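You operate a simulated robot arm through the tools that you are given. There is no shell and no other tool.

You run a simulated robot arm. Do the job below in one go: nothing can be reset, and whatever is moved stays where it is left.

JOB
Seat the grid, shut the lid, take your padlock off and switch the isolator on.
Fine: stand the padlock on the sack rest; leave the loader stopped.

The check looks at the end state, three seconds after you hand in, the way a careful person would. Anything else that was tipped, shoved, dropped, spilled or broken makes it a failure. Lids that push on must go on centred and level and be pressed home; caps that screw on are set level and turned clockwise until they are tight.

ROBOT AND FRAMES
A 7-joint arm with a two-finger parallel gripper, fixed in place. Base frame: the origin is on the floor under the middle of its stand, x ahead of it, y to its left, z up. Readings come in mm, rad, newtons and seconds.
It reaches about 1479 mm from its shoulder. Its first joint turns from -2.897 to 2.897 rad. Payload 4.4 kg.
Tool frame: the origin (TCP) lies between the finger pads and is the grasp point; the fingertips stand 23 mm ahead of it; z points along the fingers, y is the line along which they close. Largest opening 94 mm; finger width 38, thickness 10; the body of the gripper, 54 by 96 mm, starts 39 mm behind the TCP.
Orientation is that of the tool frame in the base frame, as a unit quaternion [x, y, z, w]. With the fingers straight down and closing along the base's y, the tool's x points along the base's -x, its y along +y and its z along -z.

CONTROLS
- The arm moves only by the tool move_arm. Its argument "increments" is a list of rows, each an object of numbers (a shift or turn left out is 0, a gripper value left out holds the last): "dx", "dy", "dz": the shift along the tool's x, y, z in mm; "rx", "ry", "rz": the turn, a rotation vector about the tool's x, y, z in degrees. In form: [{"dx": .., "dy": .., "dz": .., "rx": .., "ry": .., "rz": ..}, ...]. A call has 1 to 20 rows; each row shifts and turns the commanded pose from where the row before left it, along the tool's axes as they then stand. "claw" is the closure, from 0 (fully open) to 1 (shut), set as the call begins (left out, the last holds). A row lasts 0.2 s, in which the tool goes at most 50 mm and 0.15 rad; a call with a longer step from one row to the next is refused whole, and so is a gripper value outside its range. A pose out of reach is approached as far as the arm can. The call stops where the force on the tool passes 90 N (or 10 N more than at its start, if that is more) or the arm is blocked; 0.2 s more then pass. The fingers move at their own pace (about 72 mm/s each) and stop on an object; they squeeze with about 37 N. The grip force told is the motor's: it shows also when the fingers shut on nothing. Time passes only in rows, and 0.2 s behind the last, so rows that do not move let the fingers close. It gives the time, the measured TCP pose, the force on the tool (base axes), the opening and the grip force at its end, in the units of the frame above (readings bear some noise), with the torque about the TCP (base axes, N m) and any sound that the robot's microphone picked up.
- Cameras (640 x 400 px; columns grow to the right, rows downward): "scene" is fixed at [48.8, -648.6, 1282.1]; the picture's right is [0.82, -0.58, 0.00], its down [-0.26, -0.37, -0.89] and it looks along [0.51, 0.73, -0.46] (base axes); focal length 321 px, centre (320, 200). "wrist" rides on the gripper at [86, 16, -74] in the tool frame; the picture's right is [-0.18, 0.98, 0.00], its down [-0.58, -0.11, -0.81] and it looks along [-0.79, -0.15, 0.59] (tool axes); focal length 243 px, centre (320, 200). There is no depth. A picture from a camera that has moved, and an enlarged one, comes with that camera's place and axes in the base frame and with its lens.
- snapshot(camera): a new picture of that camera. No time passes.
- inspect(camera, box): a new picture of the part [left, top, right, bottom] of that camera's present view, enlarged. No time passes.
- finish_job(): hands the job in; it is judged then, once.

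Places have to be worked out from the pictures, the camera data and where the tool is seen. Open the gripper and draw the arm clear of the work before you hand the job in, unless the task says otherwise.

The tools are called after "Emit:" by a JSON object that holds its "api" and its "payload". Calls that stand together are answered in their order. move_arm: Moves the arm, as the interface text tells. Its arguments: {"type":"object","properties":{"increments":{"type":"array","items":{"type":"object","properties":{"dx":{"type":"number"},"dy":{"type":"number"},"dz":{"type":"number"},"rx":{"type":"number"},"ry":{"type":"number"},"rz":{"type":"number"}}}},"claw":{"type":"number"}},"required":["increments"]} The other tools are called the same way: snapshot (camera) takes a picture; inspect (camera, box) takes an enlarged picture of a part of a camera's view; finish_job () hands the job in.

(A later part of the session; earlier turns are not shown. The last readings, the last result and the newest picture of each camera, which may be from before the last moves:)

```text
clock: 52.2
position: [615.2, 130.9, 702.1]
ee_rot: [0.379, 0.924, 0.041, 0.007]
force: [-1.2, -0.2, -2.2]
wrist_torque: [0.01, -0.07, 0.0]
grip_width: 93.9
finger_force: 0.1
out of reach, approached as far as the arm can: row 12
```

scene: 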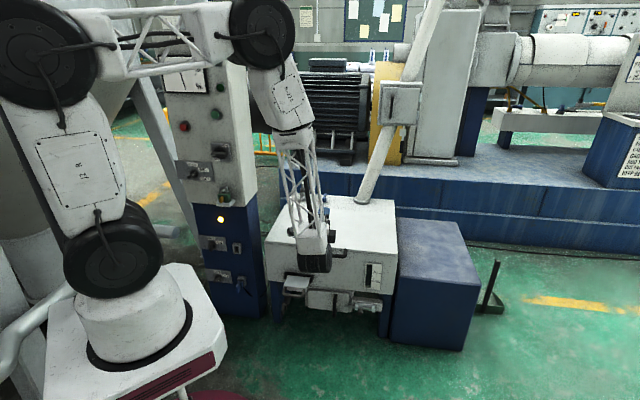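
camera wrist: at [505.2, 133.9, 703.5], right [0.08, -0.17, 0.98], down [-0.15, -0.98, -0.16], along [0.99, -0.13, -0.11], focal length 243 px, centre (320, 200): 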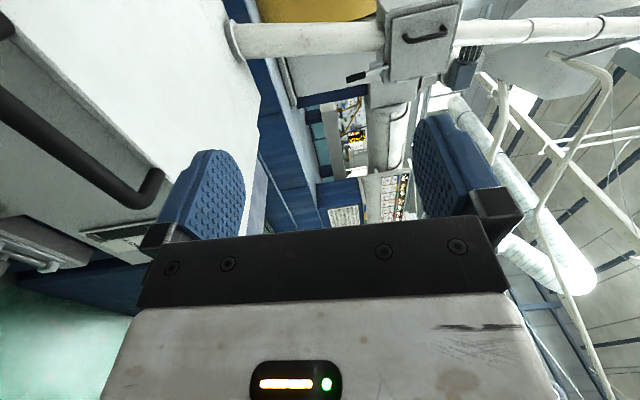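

The last row met a joint limit here. I rise to where the arm is more comfortable and check the orientation.

Emit:
{"api": "move_arm", "payload": {"increments": [{"dz": -40}, {"dz": -40}, {"dz": -40}, {"dz": -40}, {"dz": -40}, {}]}}

Emit:
{"api": "snapshot", "payload": {"camera": "scene"}}

```text
clock: 53.6
position: [608.9, 117.0, 902.1]
ee_rot: [0.379, 0.924, 0.042, 0.007]
force: [0.8, 0.0, -0.1]
wrist_torque: [0.01, 0.0, 0.0]
grip_width: 94.1
finger_force: 0.1
```

```text
taken
```

scene: 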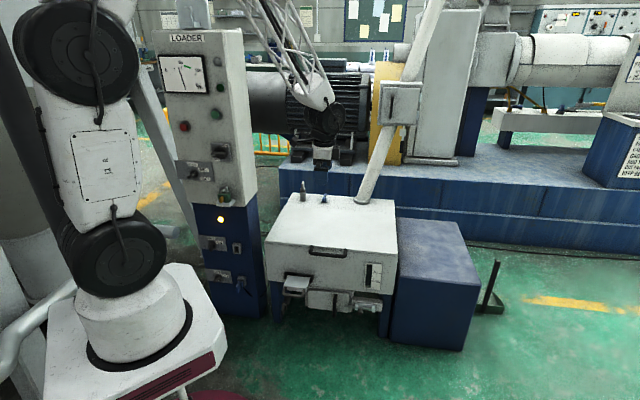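

The lid is closed and everything else in place. I correct the small tilt and yaw the tool back to 45° (camera on the robot side).

Emit:
{"api": "move_arm", "payload": {"increments": [{"rx": 4.75, "ry": -1.1}, {"rz": -7.5}, {"rz": -7.5}, {"rz": -7.5}, {"rz": -7.5}, {"rz": -7.5}, {"rz": -7.5}, {"rz": -7.5}, {"rz": -7.5}, {"rz": -7.5}, {"rz": -7.5}, {"rz": -7.5}, {"rz": -7.5}, {}]}}

```text
clock: 56.6
position: [609.2, 117.3, 902.6]
ee_rot: [-0.386, 0.922, -0.001, 0.0]
force: [-0.2, 0.9, 0.5]
wrist_torque: [0.04, 0.01, 0.01]
grip_width: 94.0
finger_force: 0.0
```

Yaw is 45.4°. I slide left in front of the panel, keeping ≈120 mm away from it, to view the padlock.

Emit:
{"api": "move_arm", "payload": {"increments": [{"dy": 42.8, "dx": 3.4, "dz": -2, "rz": 0.4}, {"dy": 42.8, "dx": 3.4, "dz": -2}, {"dy": 42.8, "dx": 3.4, "dz": -2}, {"dy": 42.8, "dx": 3.4, "dz": -2}, {"dy": 42.8, "dx": 3.4, "dz": -2}, {"dy": 42.8, "dx": 3.4, "dz": -2}, {"dy": 42.8, "dx": 3.4, "dz": -2}, {"dy": 42.8, "dx": 3.4, "dz": -2}, {"dy": 42.8, "dx": 3.4, "dz": -2}, {"dy": 42.8, "dx": 3.4, "dz": -2}, {}]}}

Emit:
{"api": "snapshot", "payload": {"camera": "wrist"}}

Emit:
{"api": "snapshot", "payload": {"camera": "scene"}}

```text
clock: 59.0
position: [283.4, 395.3, 922.2]
ee_rot: [-0.382, 0.924, -0.001, 0.0]
force: [0.4, -0.1, 0.2]
wrist_torque: [0.01, -0.01, -0.01]
grip_width: 94.2
finger_force: 0.0
```

```text
taken
camera wrist: at [210.1, 344.9, 996.7], right [-0.56, 0.83, 0.0], down [0.49, 0.33, 0.81], along [0.67, 0.45, -0.59], focal length 243 px, centre (320, 200)
```

wrist: 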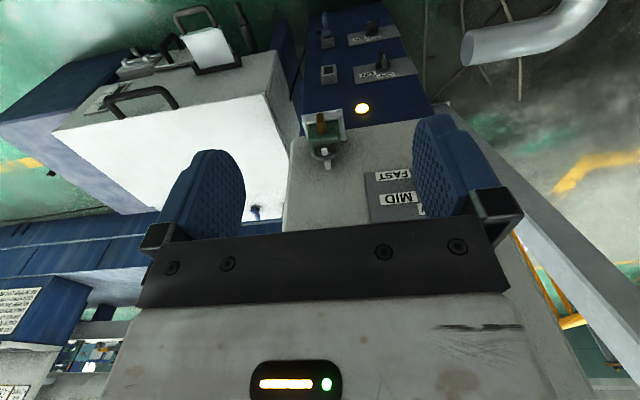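

```text
taken
```

scene: 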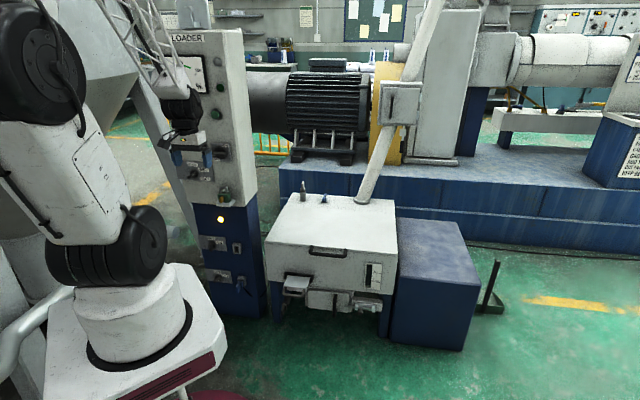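

The padlock is visible from above. I zoom in on it with the wrist camera.

Emit:
{"api": "inspect", "payload": {"camera": "wrist", "box": [280, 85, 380, 185]}}

Emit:
{"api": "inspect", "payload": {"camera": "wrist", "box": [260, 0, 440, 220]}}

Emit:
{"api": "inspect", "payload": {"camera": "scene", "box": [214, 180, 240, 206]}}

```text
4.00 times, centred on (330, 135) of wrist
camera zoom: at [210.1, 344.9, 996.7], right [-0.56, 0.83, 0.0], down [0.49, 0.33, 0.81], along [0.67, 0.45, -0.59], focal length 970 px, centre (280, 460)
```

zoom: 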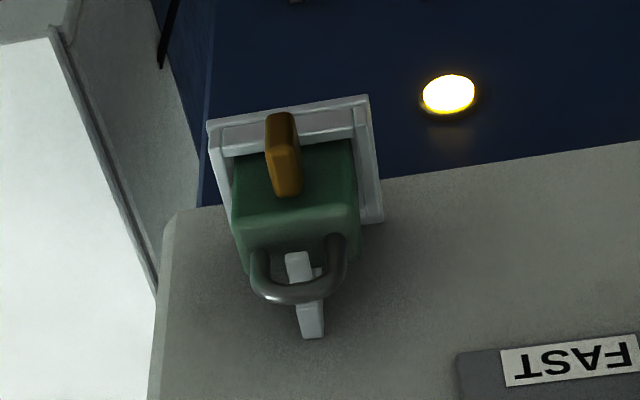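

```text
1.82 times, centred on (350, 110) of wrist
camera zoom: at [210.1, 344.9, 996.7], right [-0.56, 0.83, 0.0], down [0.49, 0.33, 0.81], along [0.67, 0.45, -0.59], focal length 441 px, centre (266, 364)
```

zoom: 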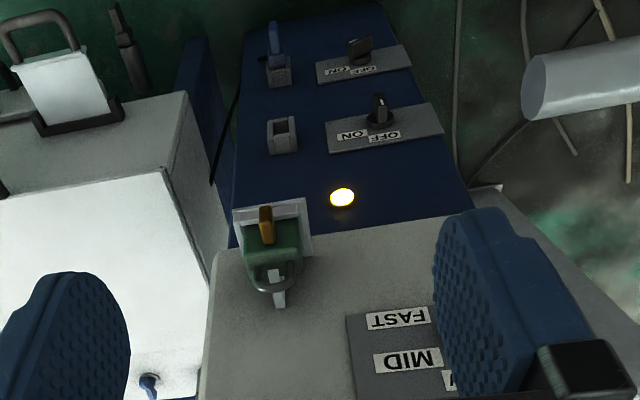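

```text
15.38 times, centred on (227, 193) of scene
camera zoom: at [48.8, -648.6, 1282.1], right [0.82, -0.58, 0.0], down [-0.26, -0.37, -0.89], along [0.51, 0.73, -0.46], focal length 4936 px, centre (1751, 308)
```

zoom: 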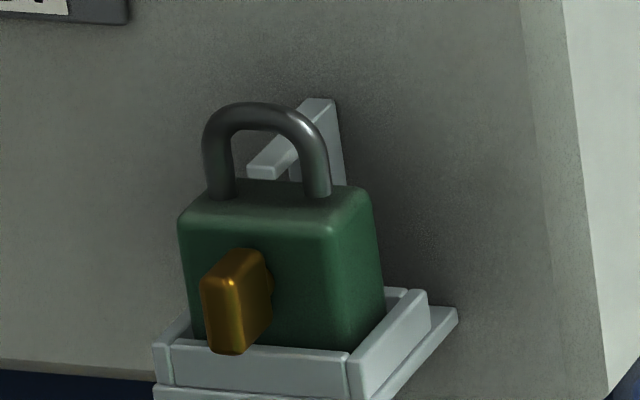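

The padlock body spans R≈−82…−42, front face D≈602, top z≈735, in a rimmed tray with its shackle round a lug bar. I pitch the gripper up toward the panel (30° below horizontal) to get a frontal look.

Emit:
{"api": "move_arm", "payload": {"increments": [{"ry": -7.5}, {"ry": -7.5}, {"ry": -7.5}, {"ry": -7.5}, {"ry": -7.5}, {"ry": -7.5}, {"ry": -7.5}, {"ry": -7.5}, {}]}}

Emit:
{"api": "snapshot", "payload": {"camera": "wrist"}}

Emit:
{"api": "snapshot", "payload": {"camera": "scene"}}

```text
clock: 61.2
position: [277.6, 386.8, 828.6]
ee_rot: [-0.362, 0.835, 0.134, 0.392]
force: [0.2, -1.3, 1.0]
wrist_torque: [-0.02, 0.04, 0.02]
grip_width: 94.0
finger_force: 0.0
stopped in row 9: the arm was blocked; the commanded pose is now the measured one
```

```text
taken
camera wrist: at [187.3, 316.5, 809.8], right [-0.62, 0.78, 0.08], down [-0.12, -0.2, 0.97], along [0.78, 0.59, 0.22], focal length 243 px, centre (320, 200)
```

wrist: 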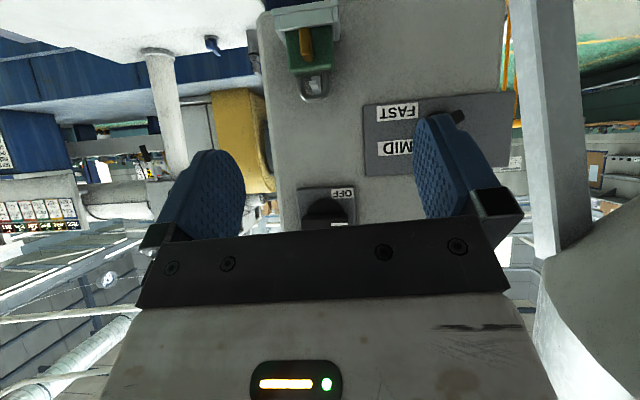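

```text
taken
```

scene: 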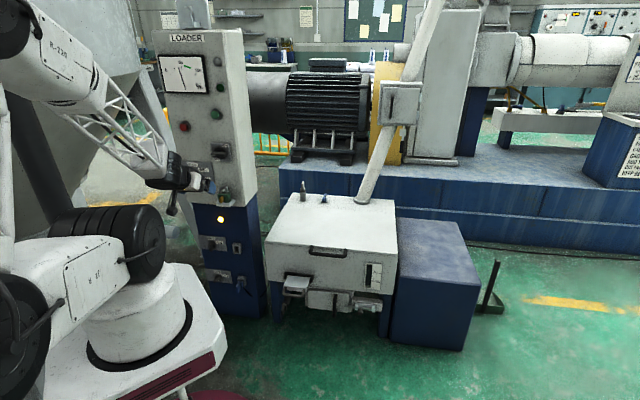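

The arm folded too far near its base and stopped (no contact force). The wrist view from here is a good frontal one of the padlock, so I zoom in before moving on.

Emit:
{"api": "inspect", "payload": {"camera": "wrist", "box": [255, 0, 375, 110]}}

Emit:
{"api": "inspect", "payload": {"camera": "wrist", "box": [240, 80, 440, 240]}}

Emit:
{"api": "inspect", "payload": {"camera": "scene", "box": [0, 60, 240, 300]}}

```text
3.64 times, centred on (315, 55) of wrist
camera zoom: at [187.3, 316.5, 809.8], right [-0.62, 0.78, 0.08], down [-0.12, -0.2, 0.97], along [0.78, 0.59, 0.22], focal length 882 px, centre (338, 727)
```

zoom: 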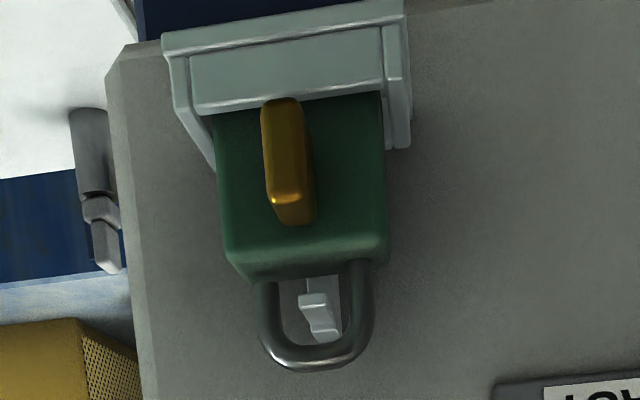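

```text
2.50 times, centred on (340, 160) of wrist
camera zoom: at [187.3, 316.5, 809.8], right [-0.62, 0.78, 0.08], down [-0.12, -0.2, 0.97], along [0.78, 0.59, 0.22], focal length 606 px, centre (270, 300)
```

zoom: 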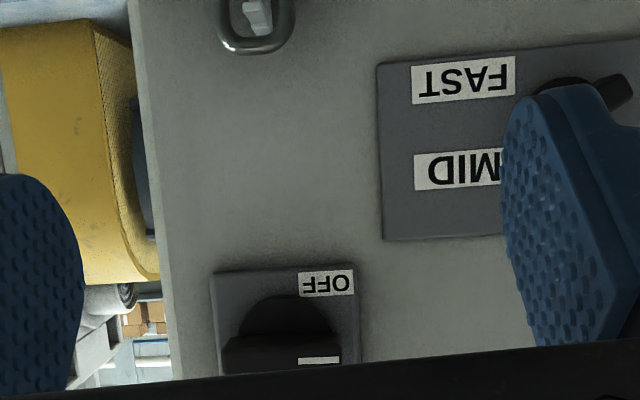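

```text
1.67 times, centred on (120, 180) of scene
camera zoom: at [48.8, -648.6, 1282.1], right [0.82, -0.58, 0.0], down [-0.26, -0.37, -0.89], along [0.51, 0.73, -0.46], focal length 535 px, centre (653, 233)
```

zoom: 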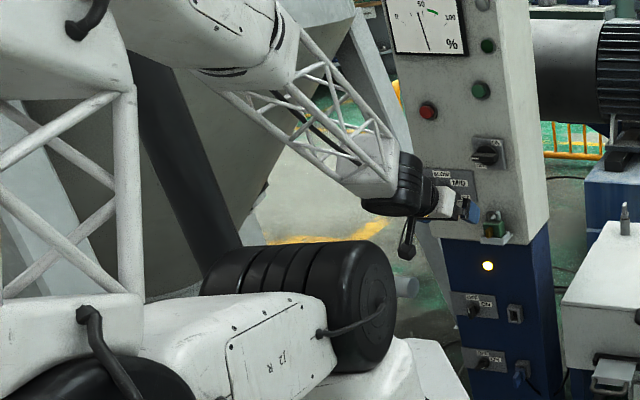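

I see the lug is a bar passing through the shackle with ≈9 mm of lift room. I move forward, away from the folded posture, then trim the orientation to exactly 45° below horizontal, level and square to the panel.

Emit:
{"api": "move_arm", "payload": {"increments": [{"dx": -13, "dz": 15}, {"dx": -13, "dz": 15}, {"dx": -13, "dz": 15}, {}]}}

Emit:
{"api": "snapshot", "payload": {"camera": "scene"}}

```text
clock: 62.2
position: [318.5, 429.8, 827.8]
ee_rot: [-0.361, 0.835, 0.135, 0.393]
force: [-0.3, -0.3, -0.2]
wrist_torque: [-0.01, -0.01, -0.03]
grip_width: 93.9
finger_force: 0.1
```

```text
taken
```

scene: 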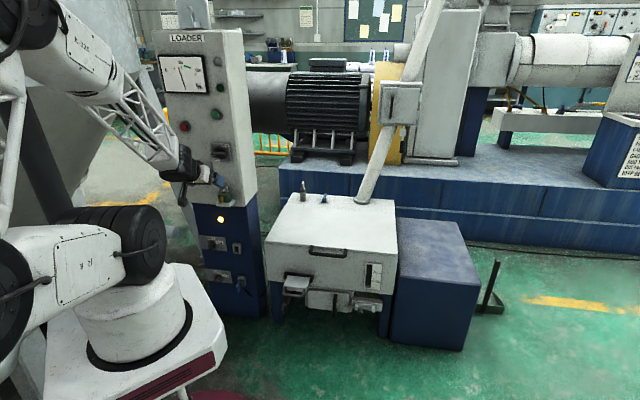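

Now the orientation trim in three small turns.

Emit:
{"api": "move_arm", "payload": {"increments": [{"rz": 4.5}, {"rx": -2.04, "rz": -1.77}, {"ry": 4}, {}]}}

Emit:
{"api": "snapshot", "payload": {"camera": "wrist"}}

```text
clock: 63.2
position: [319.2, 429.3, 827.0]
ee_rot: [-0.354, 0.853, 0.148, 0.353]
force: [0.2, 0.4, 0.2]
wrist_torque: [0.01, -0.01, -0.01]
grip_width: 93.9
finger_force: 0.0
```

```text
taken
camera wrist: at [227.6, 359.5, 818.4], right [-0.6, 0.79, 0.13], down [-0.04, -0.19, 0.98], along [0.8, 0.59, 0.14], focal length 243 px, centre (320, 200)
```

wrist: 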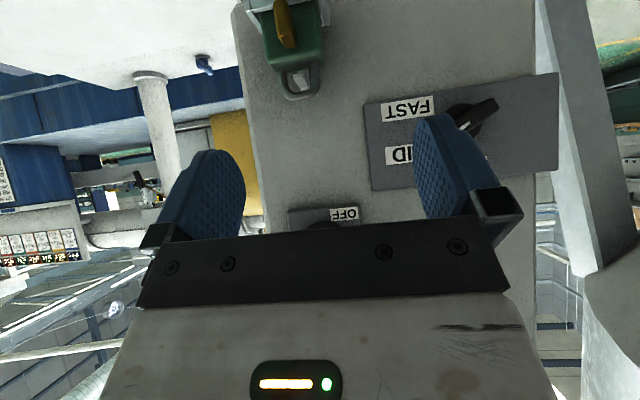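

Orientation is now exactly 45° down and square. I move to a pre-grasp point 60 mm short of the padlock along the approach line.

Emit:
{"api": "move_arm", "payload": {"increments": [{"dx": 4.8, "dy": -5.4, "dz": 16.7}, {"dx": 4.8, "dy": -5.4, "dz": 16.7}, {"dx": 4.8, "dy": -5.3, "dz": 16.7}, {}]}}

Emit:
{"api": "snapshot", "payload": {"camera": "wrist"}}

Emit:
{"api": "inspect", "payload": {"camera": "scene", "box": [180, 140, 260, 220]}}

Emit:
{"api": "snapshot", "payload": {"camera": "scene"}}

```text
clock: 64.2
position: [347.4, 435.0, 782.1]
ee_rot: [-0.353, 0.853, 0.146, 0.355]
force: [0.2, 0.5, -0.5]
wrist_torque: [-0.01, 0.02, 0.0]
grip_width: 93.9
finger_force: 0.1
```

```text
taken
camera wrist: at [256.7, 365.5, 773.4], right [-0.6, 0.79, 0.13], down [-0.04, -0.19, 0.98], along [0.8, 0.59, 0.14], focal length 243 px, centre (320, 200)
```

wrist: 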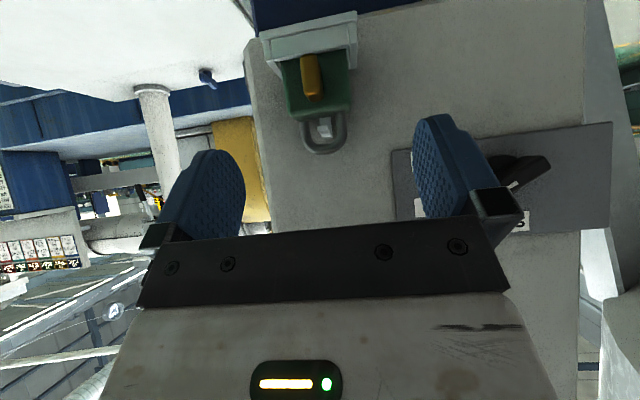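

```text
5.00 times, centred on (220, 180) of scene
camera zoom: at [48.8, -648.6, 1282.1], right [0.82, -0.58, 0.0], down [-0.26, -0.37, -0.89], along [0.51, 0.73, -0.46], focal length 1604 px, centre (820, 300)
```

zoom: 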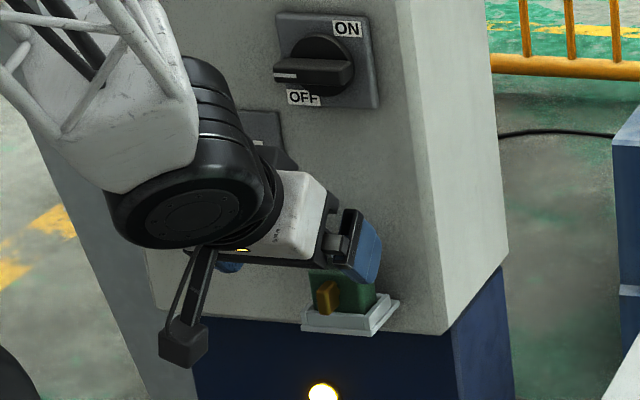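

```text
taken
```

scene: 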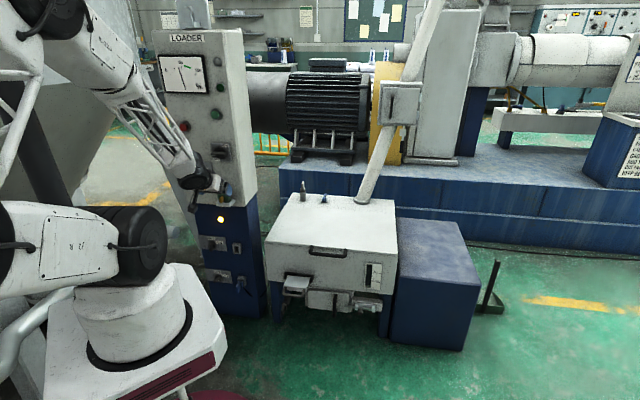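

The fingers straddle the padlock's line of approach. I zoom in to check the lateral centring.

Emit:
{"api": "inspect", "payload": {"camera": "wrist", "box": [240, 10, 400, 170]}}

```text
2.50 times, centred on (320, 90) of wrist
camera zoom: at [256.7, 365.5, 773.4], right [-0.6, 0.79, 0.13], down [-0.04, -0.19, 0.98], along [0.8, 0.59, 0.14], focal length 606 px, centre (320, 475)
```

zoom: 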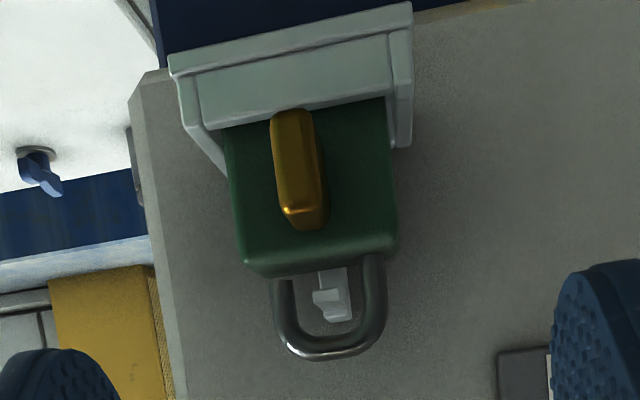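

Lateral centring is exact (body ±20.5 mm about the tool axis). I advance 62 mm along the approach to straddle the body, staying above the tray rim.

Emit:
{"api": "move_arm", "payload": {"increments": [{"dx": -1, "dz": 16}, {"dx": -1, "dz": 16}, {"dx": -1, "dz": 15}, {"dx": -1, "dz": 15}, {}]}}

Emit:
{"api": "snapshot", "payload": {"camera": "wrist"}}

Emit:
{"api": "inspect", "payload": {"camera": "scene", "box": [205, 170, 245, 210]}}

```text
clock: 65.5
position: [380.8, 468.9, 740.7]
ee_rot: [-0.354, 0.853, 0.147, 0.354]
force: [0.0, -0.3, 0.4]
wrist_torque: [0.01, 0.0, -0.02]
grip_width: 93.9
finger_force: 0.1
```

```text
taken
camera wrist: at [290.4, 398.9, 731.9], right [-0.6, 0.79, 0.13], down [-0.04, -0.19, 0.98], along [0.8, 0.59, 0.14], focal length 243 px, centre (320, 200)
```

wrist: 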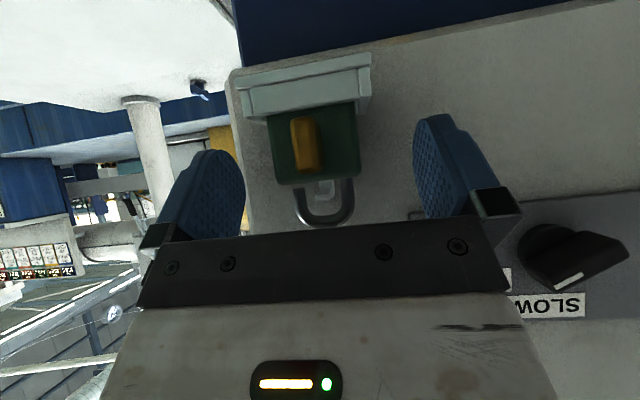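

```text
10.00 times, centred on (225, 190) of scene
camera zoom: at [48.8, -648.6, 1282.1], right [0.82, -0.58, 0.0], down [-0.26, -0.37, -0.89], along [0.51, 0.73, -0.46], focal length 3208 px, centre (1270, 300)
```

zoom: 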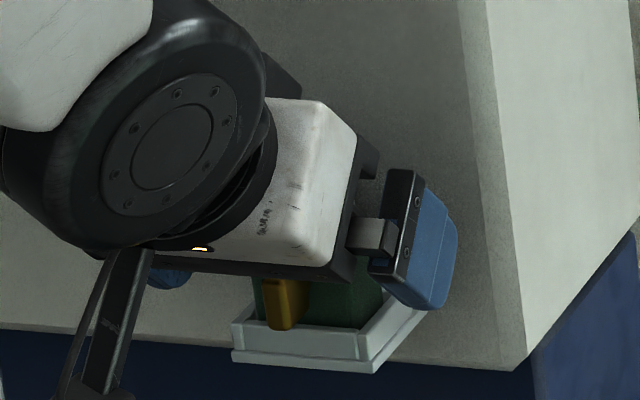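

No contact so far; the body is between the pads, just above the tray rim. I close the gripper on the padlock body.

Emit:
{"api": "move_arm", "payload": {"increments": [{}, {}, {}, {}], "claw": 1}}

Emit:
{"api": "snapshot", "payload": {"camera": "wrist"}}

Emit:
{"api": "inspect", "payload": {"camera": "scene", "box": [205, 170, 245, 210]}}

```text
clock: 66.5
position: [382.7, 468.3, 740.3]
ee_rot: [-0.352, 0.854, 0.146, 0.355]
force: [37.2, -36.3, 3.6]
wrist_torque: [-0.53, -0.32, -0.61]
grip_width: 42.5
finger_force: 37.6
```

```text
taken
camera wrist: at [291.0, 398.3, 731.8], right [-0.6, 0.79, 0.13], down [-0.04, -0.19, 0.98], along [0.8, 0.59, 0.14], focal length 243 px, centre (320, 200)
```

wrist: 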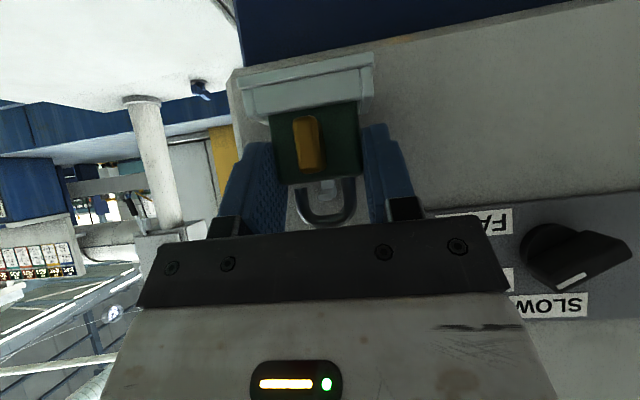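

```text
10.00 times, centred on (225, 190) of scene
camera zoom: at [48.8, -648.6, 1282.1], right [0.82, -0.58, 0.0], down [-0.26, -0.37, -0.89], along [0.51, 0.73, -0.46], focal length 3208 px, centre (1270, 300)
```

zoom: 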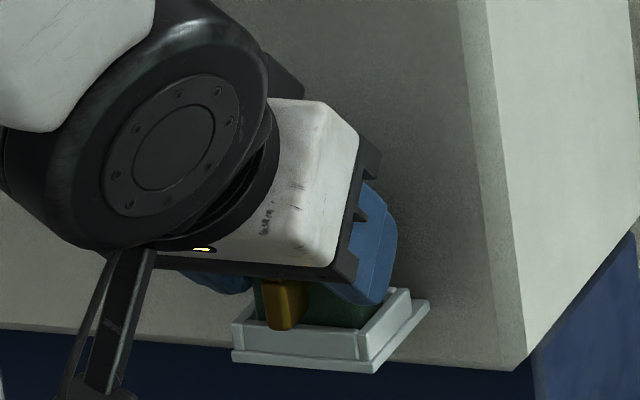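

Gripped at 42.5 mm, with a sideways preload since the padlock is laterally constrained. I relieve it by shifting 1.8 mm right.

Emit:
{"api": "move_arm", "payload": {"increments": [{"dy": -1.8}, {}]}}

```text
clock: 67.0
position: [382.5, 467.9, 740.1]
ee_rot: [-0.354, 0.853, 0.147, 0.354]
force: [15.8, -6.7, -0.1]
wrist_torque: [0.4, -0.17, -0.42]
grip_width: 42.9
finger_force: 37.1
```

Preload mostly gone. I lift 4 mm and feel for resistance.

Emit:
{"api": "move_arm", "payload": {"increments": [{"dx": -1.4, "dz": -1.4, "dy": -0.4}, {"dx": -1.4, "dz": -1.4}, {}]}}

Emit:
{"api": "inspect", "payload": {"camera": "scene", "box": [213, 183, 240, 208]}}

Emit:
{"api": "inspect", "payload": {"camera": "wrist", "box": [240, 40, 400, 230]}}

```text
clock: 67.8
position: [382.1, 465.7, 742.6]
ee_rot: [-0.353, 0.854, 0.146, 0.353]
force: [-12.9, 13.0, -25.9]
wrist_torque: [-0.26, 0.3, 0.0]
grip_width: 42.7
finger_force: 36.7
```

```text
16.00 times, centred on (226, 196) of scene
camera zoom: at [48.8, -648.6, 1282.1], right [0.82, -0.58, 0.0], down [-0.26, -0.37, -0.89], along [0.51, 0.73, -0.46], focal length 5133 px, centre (1816, 272)
```

zoom: 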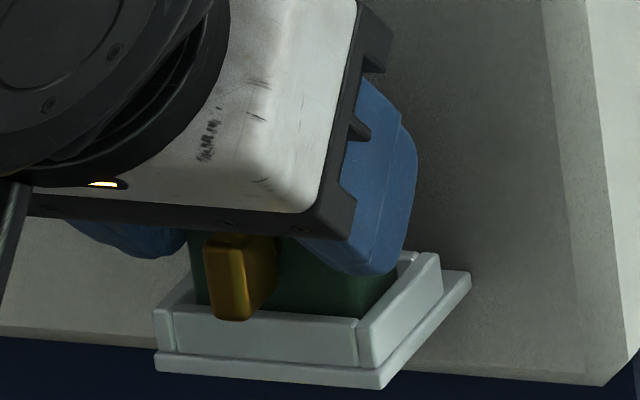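

```text
2.11 times, centred on (320, 135) of wrist
camera zoom: at [290.3, 396.7, 734.4], right [-0.6, 0.79, 0.13], down [-0.03, -0.19, 0.98], along [0.8, 0.59, 0.14], focal length 511 px, centre (320, 337)
```

zoom: 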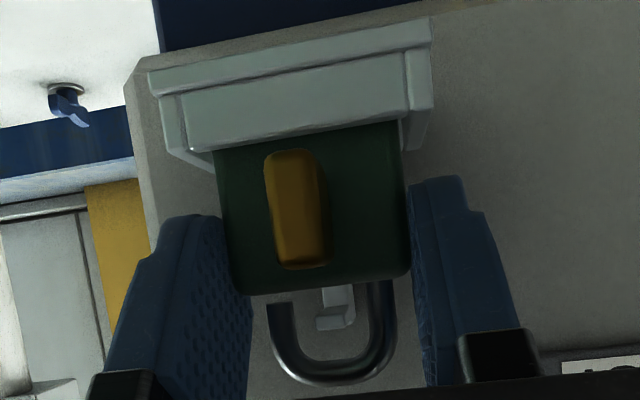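

The lift meets resistance (26 N) and the view shows one shackle leg apart from the body. I look much closer before doing anything else.

Emit:
{"api": "inspect", "payload": {"camera": "wrist", "box": [285, 95, 375, 235]}}

Emit:
{"api": "inspect", "payload": {"camera": "wrist", "box": [305, 160, 355, 235]}}

Emit:
{"api": "inspect", "payload": {"camera": "scene", "box": [216, 184, 236, 204]}}

```text
2.86 times, centred on (330, 165) of wrist
camera zoom: at [290.3, 396.7, 734.4], right [-0.6, 0.79, 0.13], down [-0.03, -0.19, 0.98], along [0.8, 0.59, 0.14], focal length 693 px, centre (291, 300)
```

zoom: 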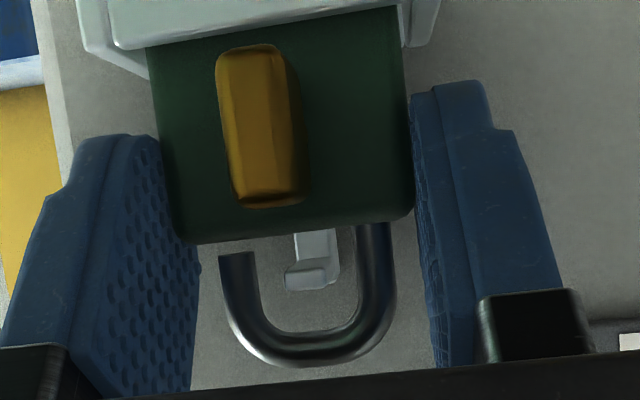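

```text
5.33 times, centred on (330, 198) of wrist
camera zoom: at [290.3, 396.7, 734.4], right [-0.6, 0.79, 0.13], down [-0.03, -0.19, 0.98], along [0.8, 0.59, 0.14], focal length 1294 px, centre (267, 213)
```

zoom: 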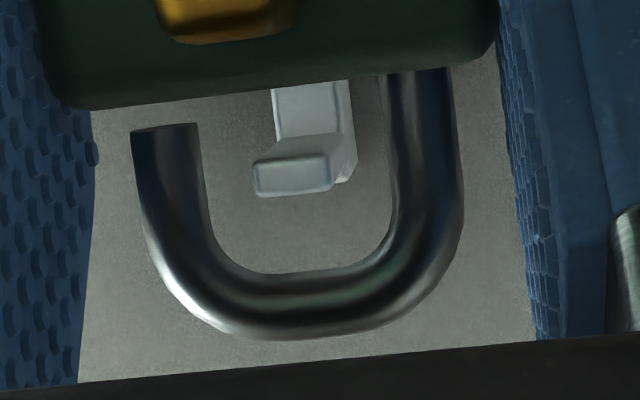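

```text
16.00 times, centred on (226, 194) of scene
camera zoom: at [48.8, -648.6, 1282.1], right [0.82, -0.58, 0.0], down [-0.26, -0.37, -0.89], along [0.51, 0.73, -0.46], focal length 5133 px, centre (1824, 296)
```

zoom: 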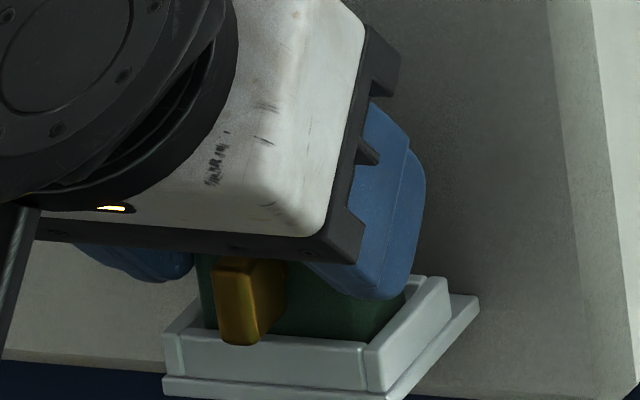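

I take a fresh wrist frame to compare with the one before lifting, to see whether the padlock moved with the fingers.

Emit:
{"api": "snapshot", "payload": {"camera": "wrist"}}

Emit:
{"api": "inspect", "payload": {"camera": "wrist", "box": [220, 40, 420, 130]}}

```text
taken
camera wrist: at [290.3, 396.7, 734.4], right [-0.6, 0.79, 0.13], down [-0.03, -0.19, 0.98], along [0.8, 0.59, 0.14], focal length 243 px, centre (320, 200)
```

wrist: 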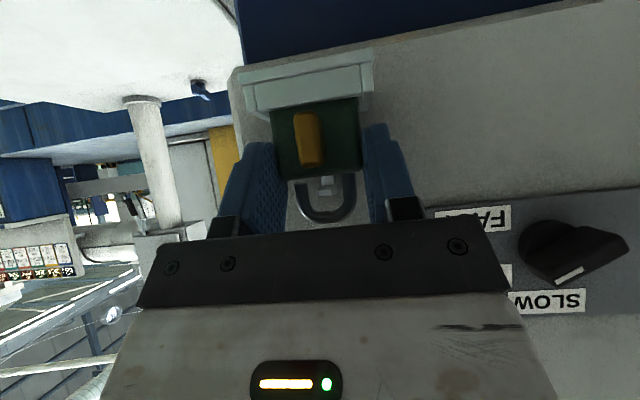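

```text
3.20 times, centred on (320, 85) of wrist
camera zoom: at [290.3, 396.7, 734.4], right [-0.6, 0.79, 0.13], down [-0.03, -0.19, 0.98], along [0.8, 0.59, 0.14], focal length 776 px, centre (320, 568)
```

zoom: 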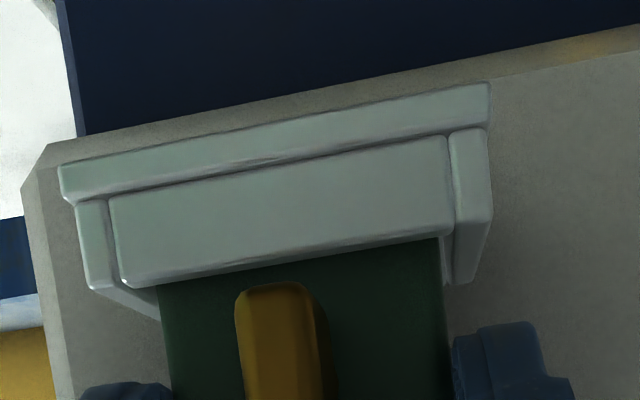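

The padlock hasn't moved; the fingers slid up it while pressing it sideways against the tight tray (18 N). I centre the tool to remove the side load first.

Emit:
{"api": "move_arm", "payload": {"increments": [{"dx": 1.4, "dz": 1.4}, {"dy": 0.6}, {}]}}

```text
clock: 68.7
position: [381.9, 467.7, 743.4]
ee_rot: [-0.353, 0.853, 0.147, 0.354]
force: [-31.9, -5.2, 0.8]
wrist_torque: [-0.08, 0.35, 0.19]
grip_width: 42.6
finger_force: 36.6
```

Stick-slip loads remain in the grip. I open, re-centre at R≈−60.3 and slightly lower, then grip again cleanly.

Emit:
{"api": "move_arm", "payload": {"increments": [{}, {}, {}, {}], "claw": 0.3}}

Emit:
{"api": "snapshot", "payload": {"camera": "wrist"}}

Emit:
{"api": "inspect", "payload": {"camera": "wrist", "box": [240, 40, 400, 230]}}

```text
clock: 69.7
position: [382.4, 468.1, 744.1]
ee_rot: [-0.354, 0.853, 0.147, 0.354]
force: [-1.0, -0.5, -0.1]
wrist_torque: [-0.01, 0.02, 0.01]
grip_width: 65.6
finger_force: 0.0
```

```text
taken
camera wrist: at [291.1, 397.5, 734.1], right [-0.6, 0.79, 0.13], down [-0.04, -0.19, 0.98], along [0.8, 0.59, 0.14], focal length 243 px, centre (320, 200)
```

wrist: 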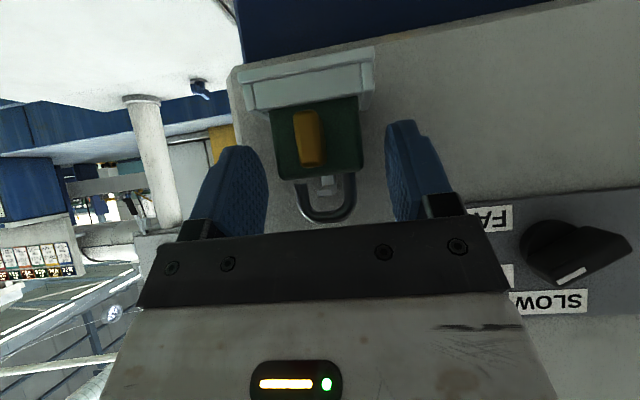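

```text
2.11 times, centred on (320, 135) of wrist
camera zoom: at [291.1, 397.5, 734.1], right [-0.6, 0.79, 0.13], down [-0.04, -0.19, 0.98], along [0.8, 0.59, 0.14], focal length 511 px, centre (320, 337)
```

zoom: 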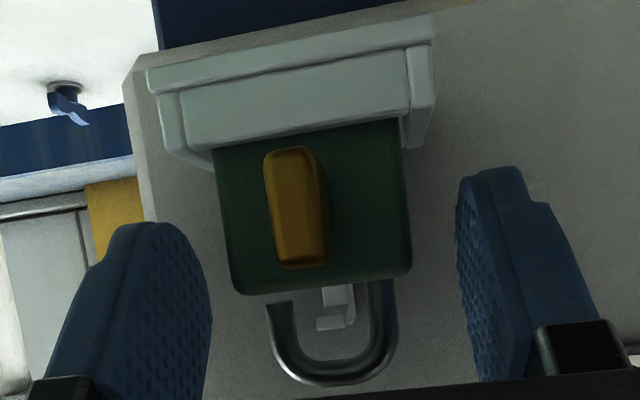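

The padlock stayed put. I back off and study the lug, shackle and tray from a few angles before trying again.

Emit:
{"api": "move_arm", "payload": {"increments": [{"dz": -15}, {"dz": -25}, {"dz": -30}, {"dy": -25}, {"dy": -25}, {}], "claw": 0}}

Emit:
{"api": "inspect", "payload": {"camera": "scene", "box": [214, 180, 240, 206]}}

Emit:
{"api": "snapshot", "payload": {"camera": "wrist"}}

```text
clock: 71.0
position: [382.8, 398.2, 792.5]
ee_rot: [-0.353, 0.854, 0.146, 0.353]
force: [-0.3, -0.1, -0.4]
wrist_torque: [0.0, -0.01, 0.02]
grip_width: 94.2
finger_force: 0.0
```

```text
15.38 times, centred on (227, 193) of scene
camera zoom: at [48.8, -648.6, 1282.1], right [0.82, -0.58, 0.0], down [-0.26, -0.37, -0.89], along [0.51, 0.73, -0.46], focal length 4936 px, centre (1751, 308)
```

zoom: 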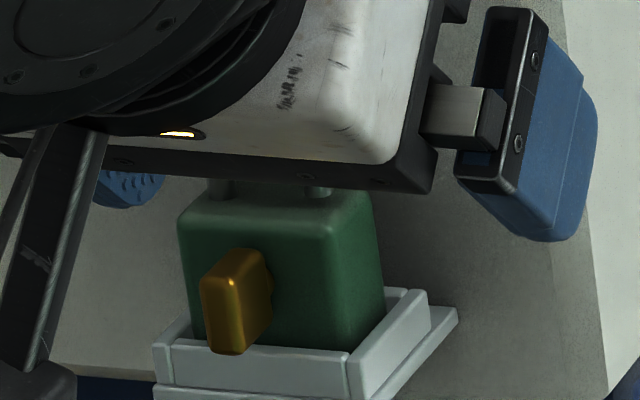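

```text
taken
camera wrist: at [291.0, 327.3, 783.6], right [-0.6, 0.79, 0.13], down [-0.04, -0.19, 0.98], along [0.8, 0.59, 0.14], focal length 243 px, centre (320, 200)
```

wrist: 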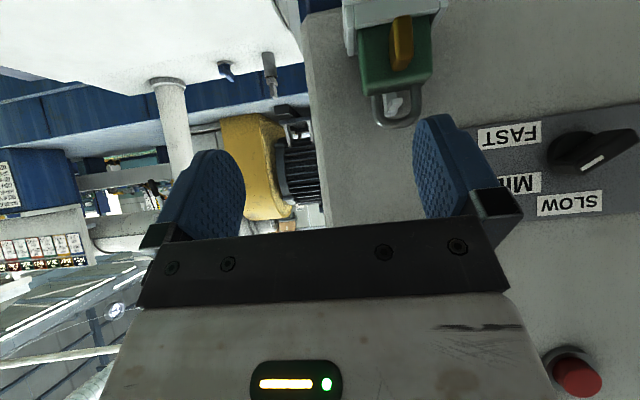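

Emit:
{"api": "inspect", "payload": {"camera": "wrist", "box": [340, 0, 460, 140]}}

Emit:
{"api": "inspect", "payload": {"camera": "wrist", "box": [360, 70, 430, 135]}}

```text
2.86 times, centred on (400, 70) of wrist
camera zoom: at [291.0, 327.3, 783.6], right [-0.6, 0.79, 0.13], down [-0.04, -0.19, 0.98], along [0.8, 0.59, 0.14], focal length 693 px, centre (91, 571)
```

zoom: 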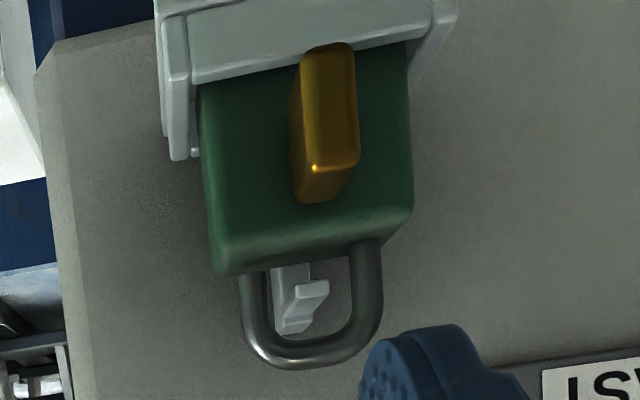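

```text
6.15 times, centred on (395, 102) of wrist
camera zoom: at [291.0, 327.3, 783.6], right [-0.6, 0.79, 0.13], down [-0.04, -0.19, 0.98], along [0.8, 0.59, 0.14], focal length 1493 px, centre (-142, 800)
```

zoom: 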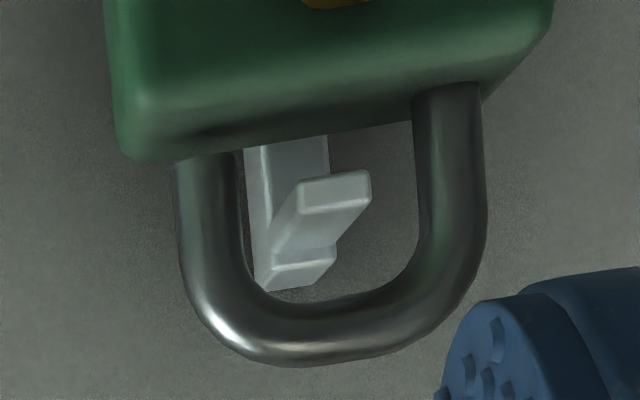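

The padlock is firmly held even though the shackle's short leg stands clear of the body, and nothing but the lock itself can be holding it. The brass key in its front (R≈−60, D 584–602, z 706–728) is probably what must be turned. I line up on the key with the fingers partly closed.

Emit:
{"api": "move_arm", "payload": {"increments": [{"dy": 24.7, "dx": 14.8, "dz": 4.1}, {"dy": 24.7, "dx": 14.8, "dz": 4.2}, {}, {}], "claw": 0.55}}

Emit:
{"api": "snapshot", "payload": {"camera": "wrist"}}

Emit:
{"api": "inspect", "payload": {"camera": "wrist", "box": [240, 20, 400, 180]}}

```text
clock: 72.0
position: [338.6, 421.6, 763.8]
ee_rot: [-0.354, 0.853, 0.147, 0.353]
force: [0.0, 0.3, -0.7]
wrist_torque: [0.02, 0.01, 0.0]
grip_width: 42.2
finger_force: 0.0
```

```text
taken
camera wrist: at [245.6, 352.0, 756.3], right [-0.6, 0.79, 0.13], down [-0.04, -0.19, 0.98], along [0.8, 0.59, 0.14], focal length 243 px, centre (320, 200)
```

wrist: 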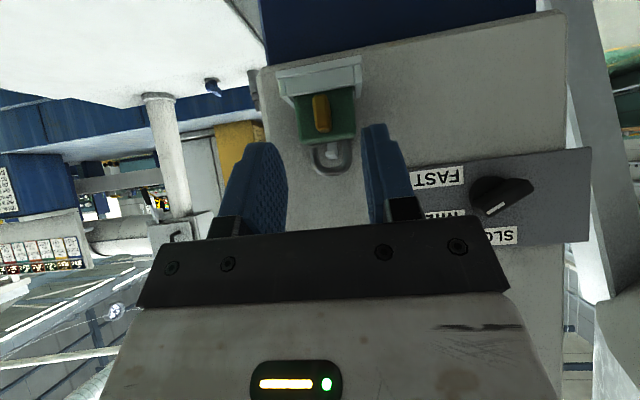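

```text
2.50 times, centred on (320, 100) of wrist
camera zoom: at [245.6, 352.0, 756.3], right [-0.6, 0.79, 0.13], down [-0.04, -0.19, 0.98], along [0.8, 0.59, 0.14], focal length 606 px, centre (320, 450)
```

zoom: 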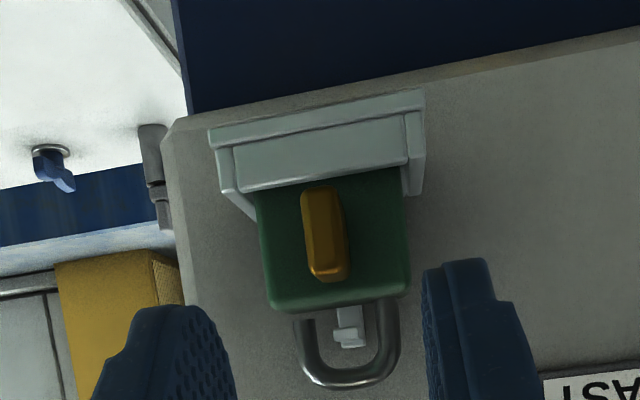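

The tool is centred on the key within ≈1 mm. I advance 46 mm so the fingertips straddle the key without touching the body.

Emit:
{"api": "move_arm", "payload": {"increments": [{"dx": -0.4, "dz": 16}, {"dx": -0.4, "dz": 15}, {"dx": -0.4, "dz": 15}, {}]}}

Emit:
{"api": "inspect", "payload": {"camera": "wrist", "box": [220, 40, 420, 240]}}

Emit:
{"api": "inspect", "payload": {"camera": "scene", "box": [205, 175, 245, 210]}}

```text
clock: 73.0
position: [361.0, 444.2, 733.7]
ee_rot: [-0.354, 0.853, 0.148, 0.355]
force: [-0.3, -0.2, -0.5]
wrist_torque: [0.02, 0.01, 0.02]
grip_width: 42.3
finger_force: 0.0
```

```text
2.00 times, centred on (320, 140) of wrist
camera zoom: at [269.1, 375.4, 725.1], right [-0.6, 0.79, 0.13], down [-0.04, -0.19, 0.98], along [0.8, 0.59, 0.14], focal length 485 px, centre (320, 320)
```

zoom: 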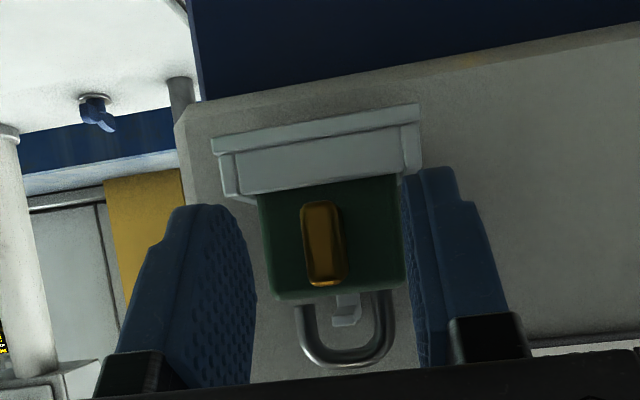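

```text
11.43 times, centred on (225, 192) of scene
camera zoom: at [48.8, -648.6, 1282.1], right [0.82, -0.58, 0.0], down [-0.26, -0.37, -0.89], along [0.51, 0.73, -0.46], focal length 3667 px, centre (1406, 286)
```

zoom: 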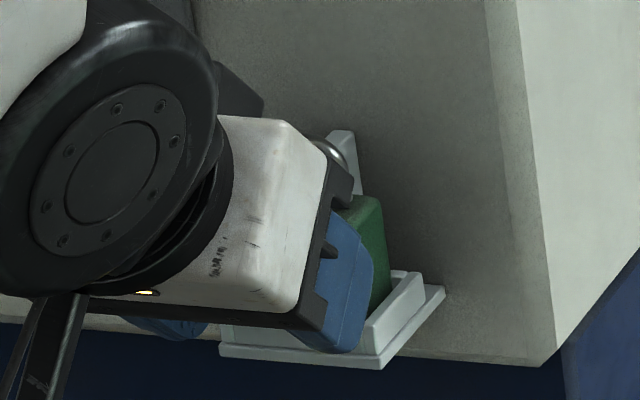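

I go 4 mm deeper and close on the key.

Emit:
{"api": "move_arm", "payload": {"increments": [{"dz": 4}, {}, {}, {}, {}], "claw": 1}}

Emit:
{"api": "inspect", "payload": {"camera": "wrist", "box": [220, 40, 420, 240]}}

```text
clock: 74.2
position: [364.4, 447.5, 731.3]
ee_rot: [-0.353, 0.854, 0.146, 0.354]
force: [-36.8, -13.9, 18.0]
wrist_torque: [0.21, -0.06, 0.26]
grip_width: 9.2
finger_force: 36.8
```

```text
2.00 times, centred on (320, 140) of wrist
camera zoom: at [271.0, 377.5, 722.4], right [-0.6, 0.79, 0.13], down [-0.04, -0.19, 0.98], along [0.8, 0.59, 0.14], focal length 485 px, centre (320, 320)
```

zoom: 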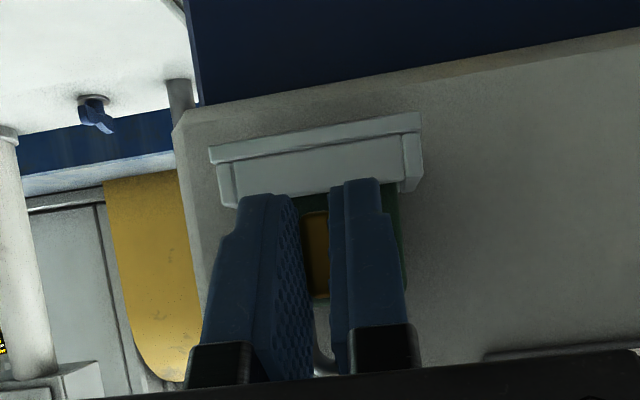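

Gripped on a 9.2 mm thick key; the tips also press lightly on the body. I ease back 1.5 mm, then turn the key clockwise about its axis in small steps.

Emit:
{"api": "move_arm", "payload": {"increments": [{"dz": -1.5}, {}]}}

```text
clock: 74.8
position: [361.8, 446.6, 731.9]
ee_rot: [-0.354, 0.853, 0.146, 0.354]
force: [-4.0, 27.4, -16.8]
wrist_torque: [-0.05, 0.3, 0.36]
grip_width: 9.3
finger_force: 36.4
```

Emit:
{"api": "move_arm", "payload": {"increments": [{"dy": 0.7}, {"dy": -1.95, "dx": 0.08, "dz": 0.08, "rx": -5.3, "rz": 5.3}, {"dy": -1.95, "dx": 0.08, "dz": 0.08, "rx": -5.3, "rz": 5.3}, {}]}}

Emit:
{"api": "inspect", "payload": {"camera": "wrist", "box": [220, 40, 420, 240]}}

Emit:
{"api": "inspect", "payload": {"camera": "scene", "box": [205, 175, 245, 210]}}

```text
clock: 75.8
position: [362.4, 447.0, 732.1]
ee_rot: [-0.342, 0.858, 0.174, 0.342]
force: [-7.0, 12.6, -5.9]
wrist_torque: [0.16, -0.01, 0.23]
grip_width: 9.4
finger_force: 37.0
out of reach, approached as far as the arm can: row 2, 3
```

```text
2.00 times, centred on (320, 140) of wrist
camera zoom: at [270.5, 377.1, 724.1], right [-0.6, 0.78, 0.19], down [0.01, -0.24, 0.97], along [0.8, 0.58, 0.13], focal length 485 px, centre (320, 320)
```

zoom: 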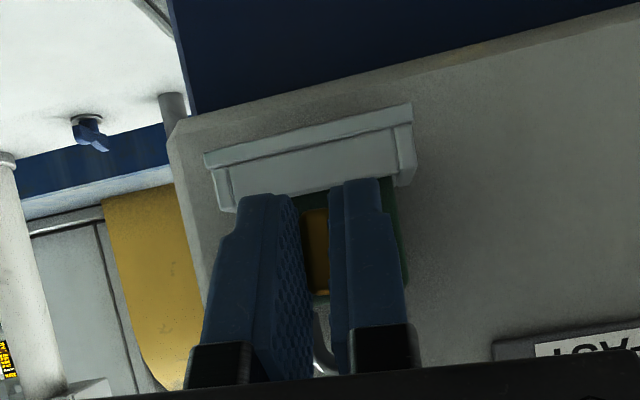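

```text
11.43 times, centred on (225, 192) of scene
camera zoom: at [48.8, -648.6, 1282.1], right [0.82, -0.58, 0.0], down [-0.26, -0.37, -0.89], along [0.51, 0.73, -0.46], focal length 3667 px, centre (1406, 286)
```

zoom: 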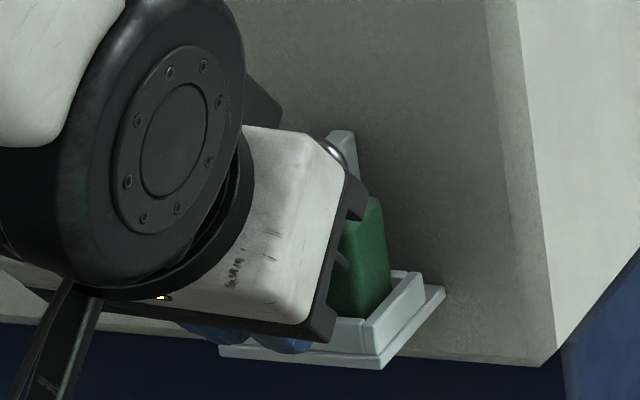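

The arm hits a joint limit turning that way from this posture. I try a small counter-clockwise turn to learn whether the key moves at all.

Emit:
{"api": "move_arm", "payload": {"increments": [{"dy": 1.95, "rx": 5.3, "rz": -5.3}, {"dy": 1.95, "rx": 5.3, "rz": -5.3}, {"dy": 1.95, "rx": 5.3, "rz": -5.3}, {}]}}

Emit:
{"api": "inspect", "payload": {"camera": "wrist", "box": [220, 40, 420, 240]}}

```text
clock: 76.5
position: [361.9, 448.4, 733.7]
ee_rot: [-0.382, 0.837, 0.076, 0.383]
force: [-21.2, 8.2, -0.1]
wrist_torque: [0.86, 0.47, 0.16]
grip_width: 12.3
finger_force: 37.0
stopped in row 3: the force on the tool passed its limit at 112 N (the readings are from after the stop); the commanded pose is now the measured one
```

```text
2.00 times, centred on (320, 140) of wrist
camera zoom: at [271.2, 377.1, 721.8], right [-0.61, 0.79, -0.03], down [-0.15, -0.08, 0.99], along [0.78, 0.61, 0.17], focal length 485 px, centre (320, 320)
```

zoom: 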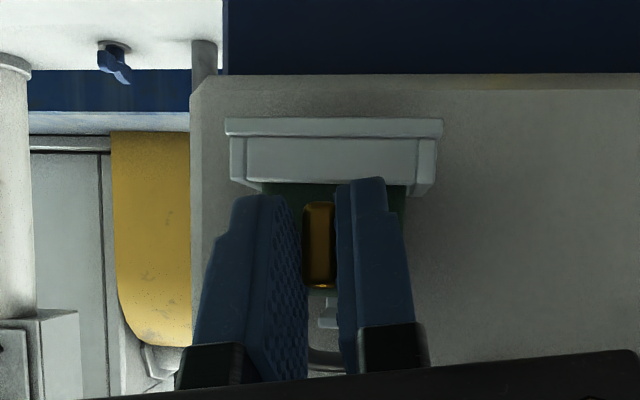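

The key resists counter-clockwise (fingers were prised to 12 mm), so it is either fixed or turns only clockwise. I release it and look.

Emit:
{"api": "move_arm", "payload": {"increments": [{}, {}, {}], "claw": 0.55}}

Emit:
{"api": "move_arm", "payload": {"increments": [{"dz": -15}, {"dz": -25}, {"dz": -25}, {}]}}

Emit:
{"api": "inspect", "payload": {"camera": "scene", "box": [212, 178, 242, 208]}}

Emit:
{"api": "inspect", "payload": {"camera": "wrist", "box": [250, 30, 410, 190]}}

```text
clock: 77.3
position: [362.9, 449.1, 732.3]
ee_rot: [-0.382, 0.838, 0.075, 0.383]
force: [-5.8, -8.6, -1.5]
wrist_torque: [-0.01, 0.06, -0.08]
grip_width: 41.1
finger_force: 0.1
```

```text
clock: 78.3
position: [324.7, 420.7, 778.4]
ee_rot: [-0.383, 0.837, 0.075, 0.383]
force: [-0.1, -0.1, -0.4]
wrist_torque: [0.01, -0.01, 0.02]
grip_width: 42.3
finger_force: 0.0
```

```text
13.33 times, centred on (227, 193) of scene
camera zoom: at [48.8, -648.6, 1282.1], right [0.82, -0.58, 0.0], down [-0.26, -0.37, -0.89], along [0.51, 0.73, -0.46], focal length 4278 px, centre (1560, 293)
```

zoom: 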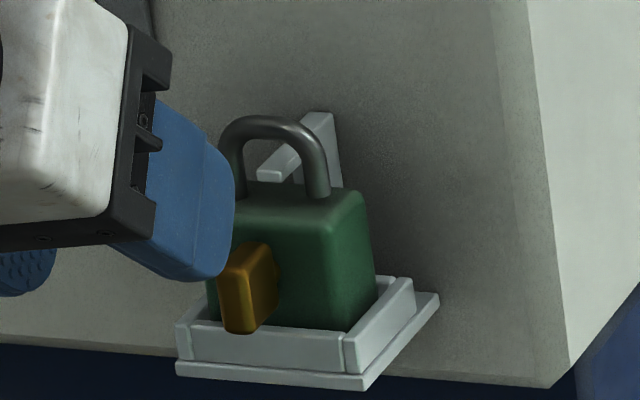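

```text
2.50 times, centred on (330, 110) of wrist
camera zoom: at [233.1, 350.3, 767.2], right [-0.61, 0.79, -0.03], down [-0.15, -0.08, 0.98], along [0.78, 0.61, 0.17], focal length 606 px, centre (295, 425)
```

zoom: 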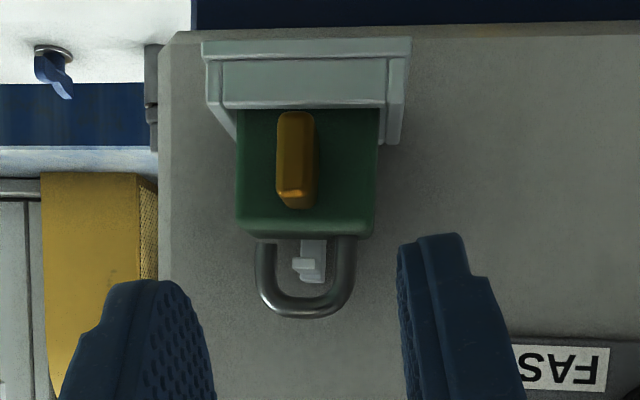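

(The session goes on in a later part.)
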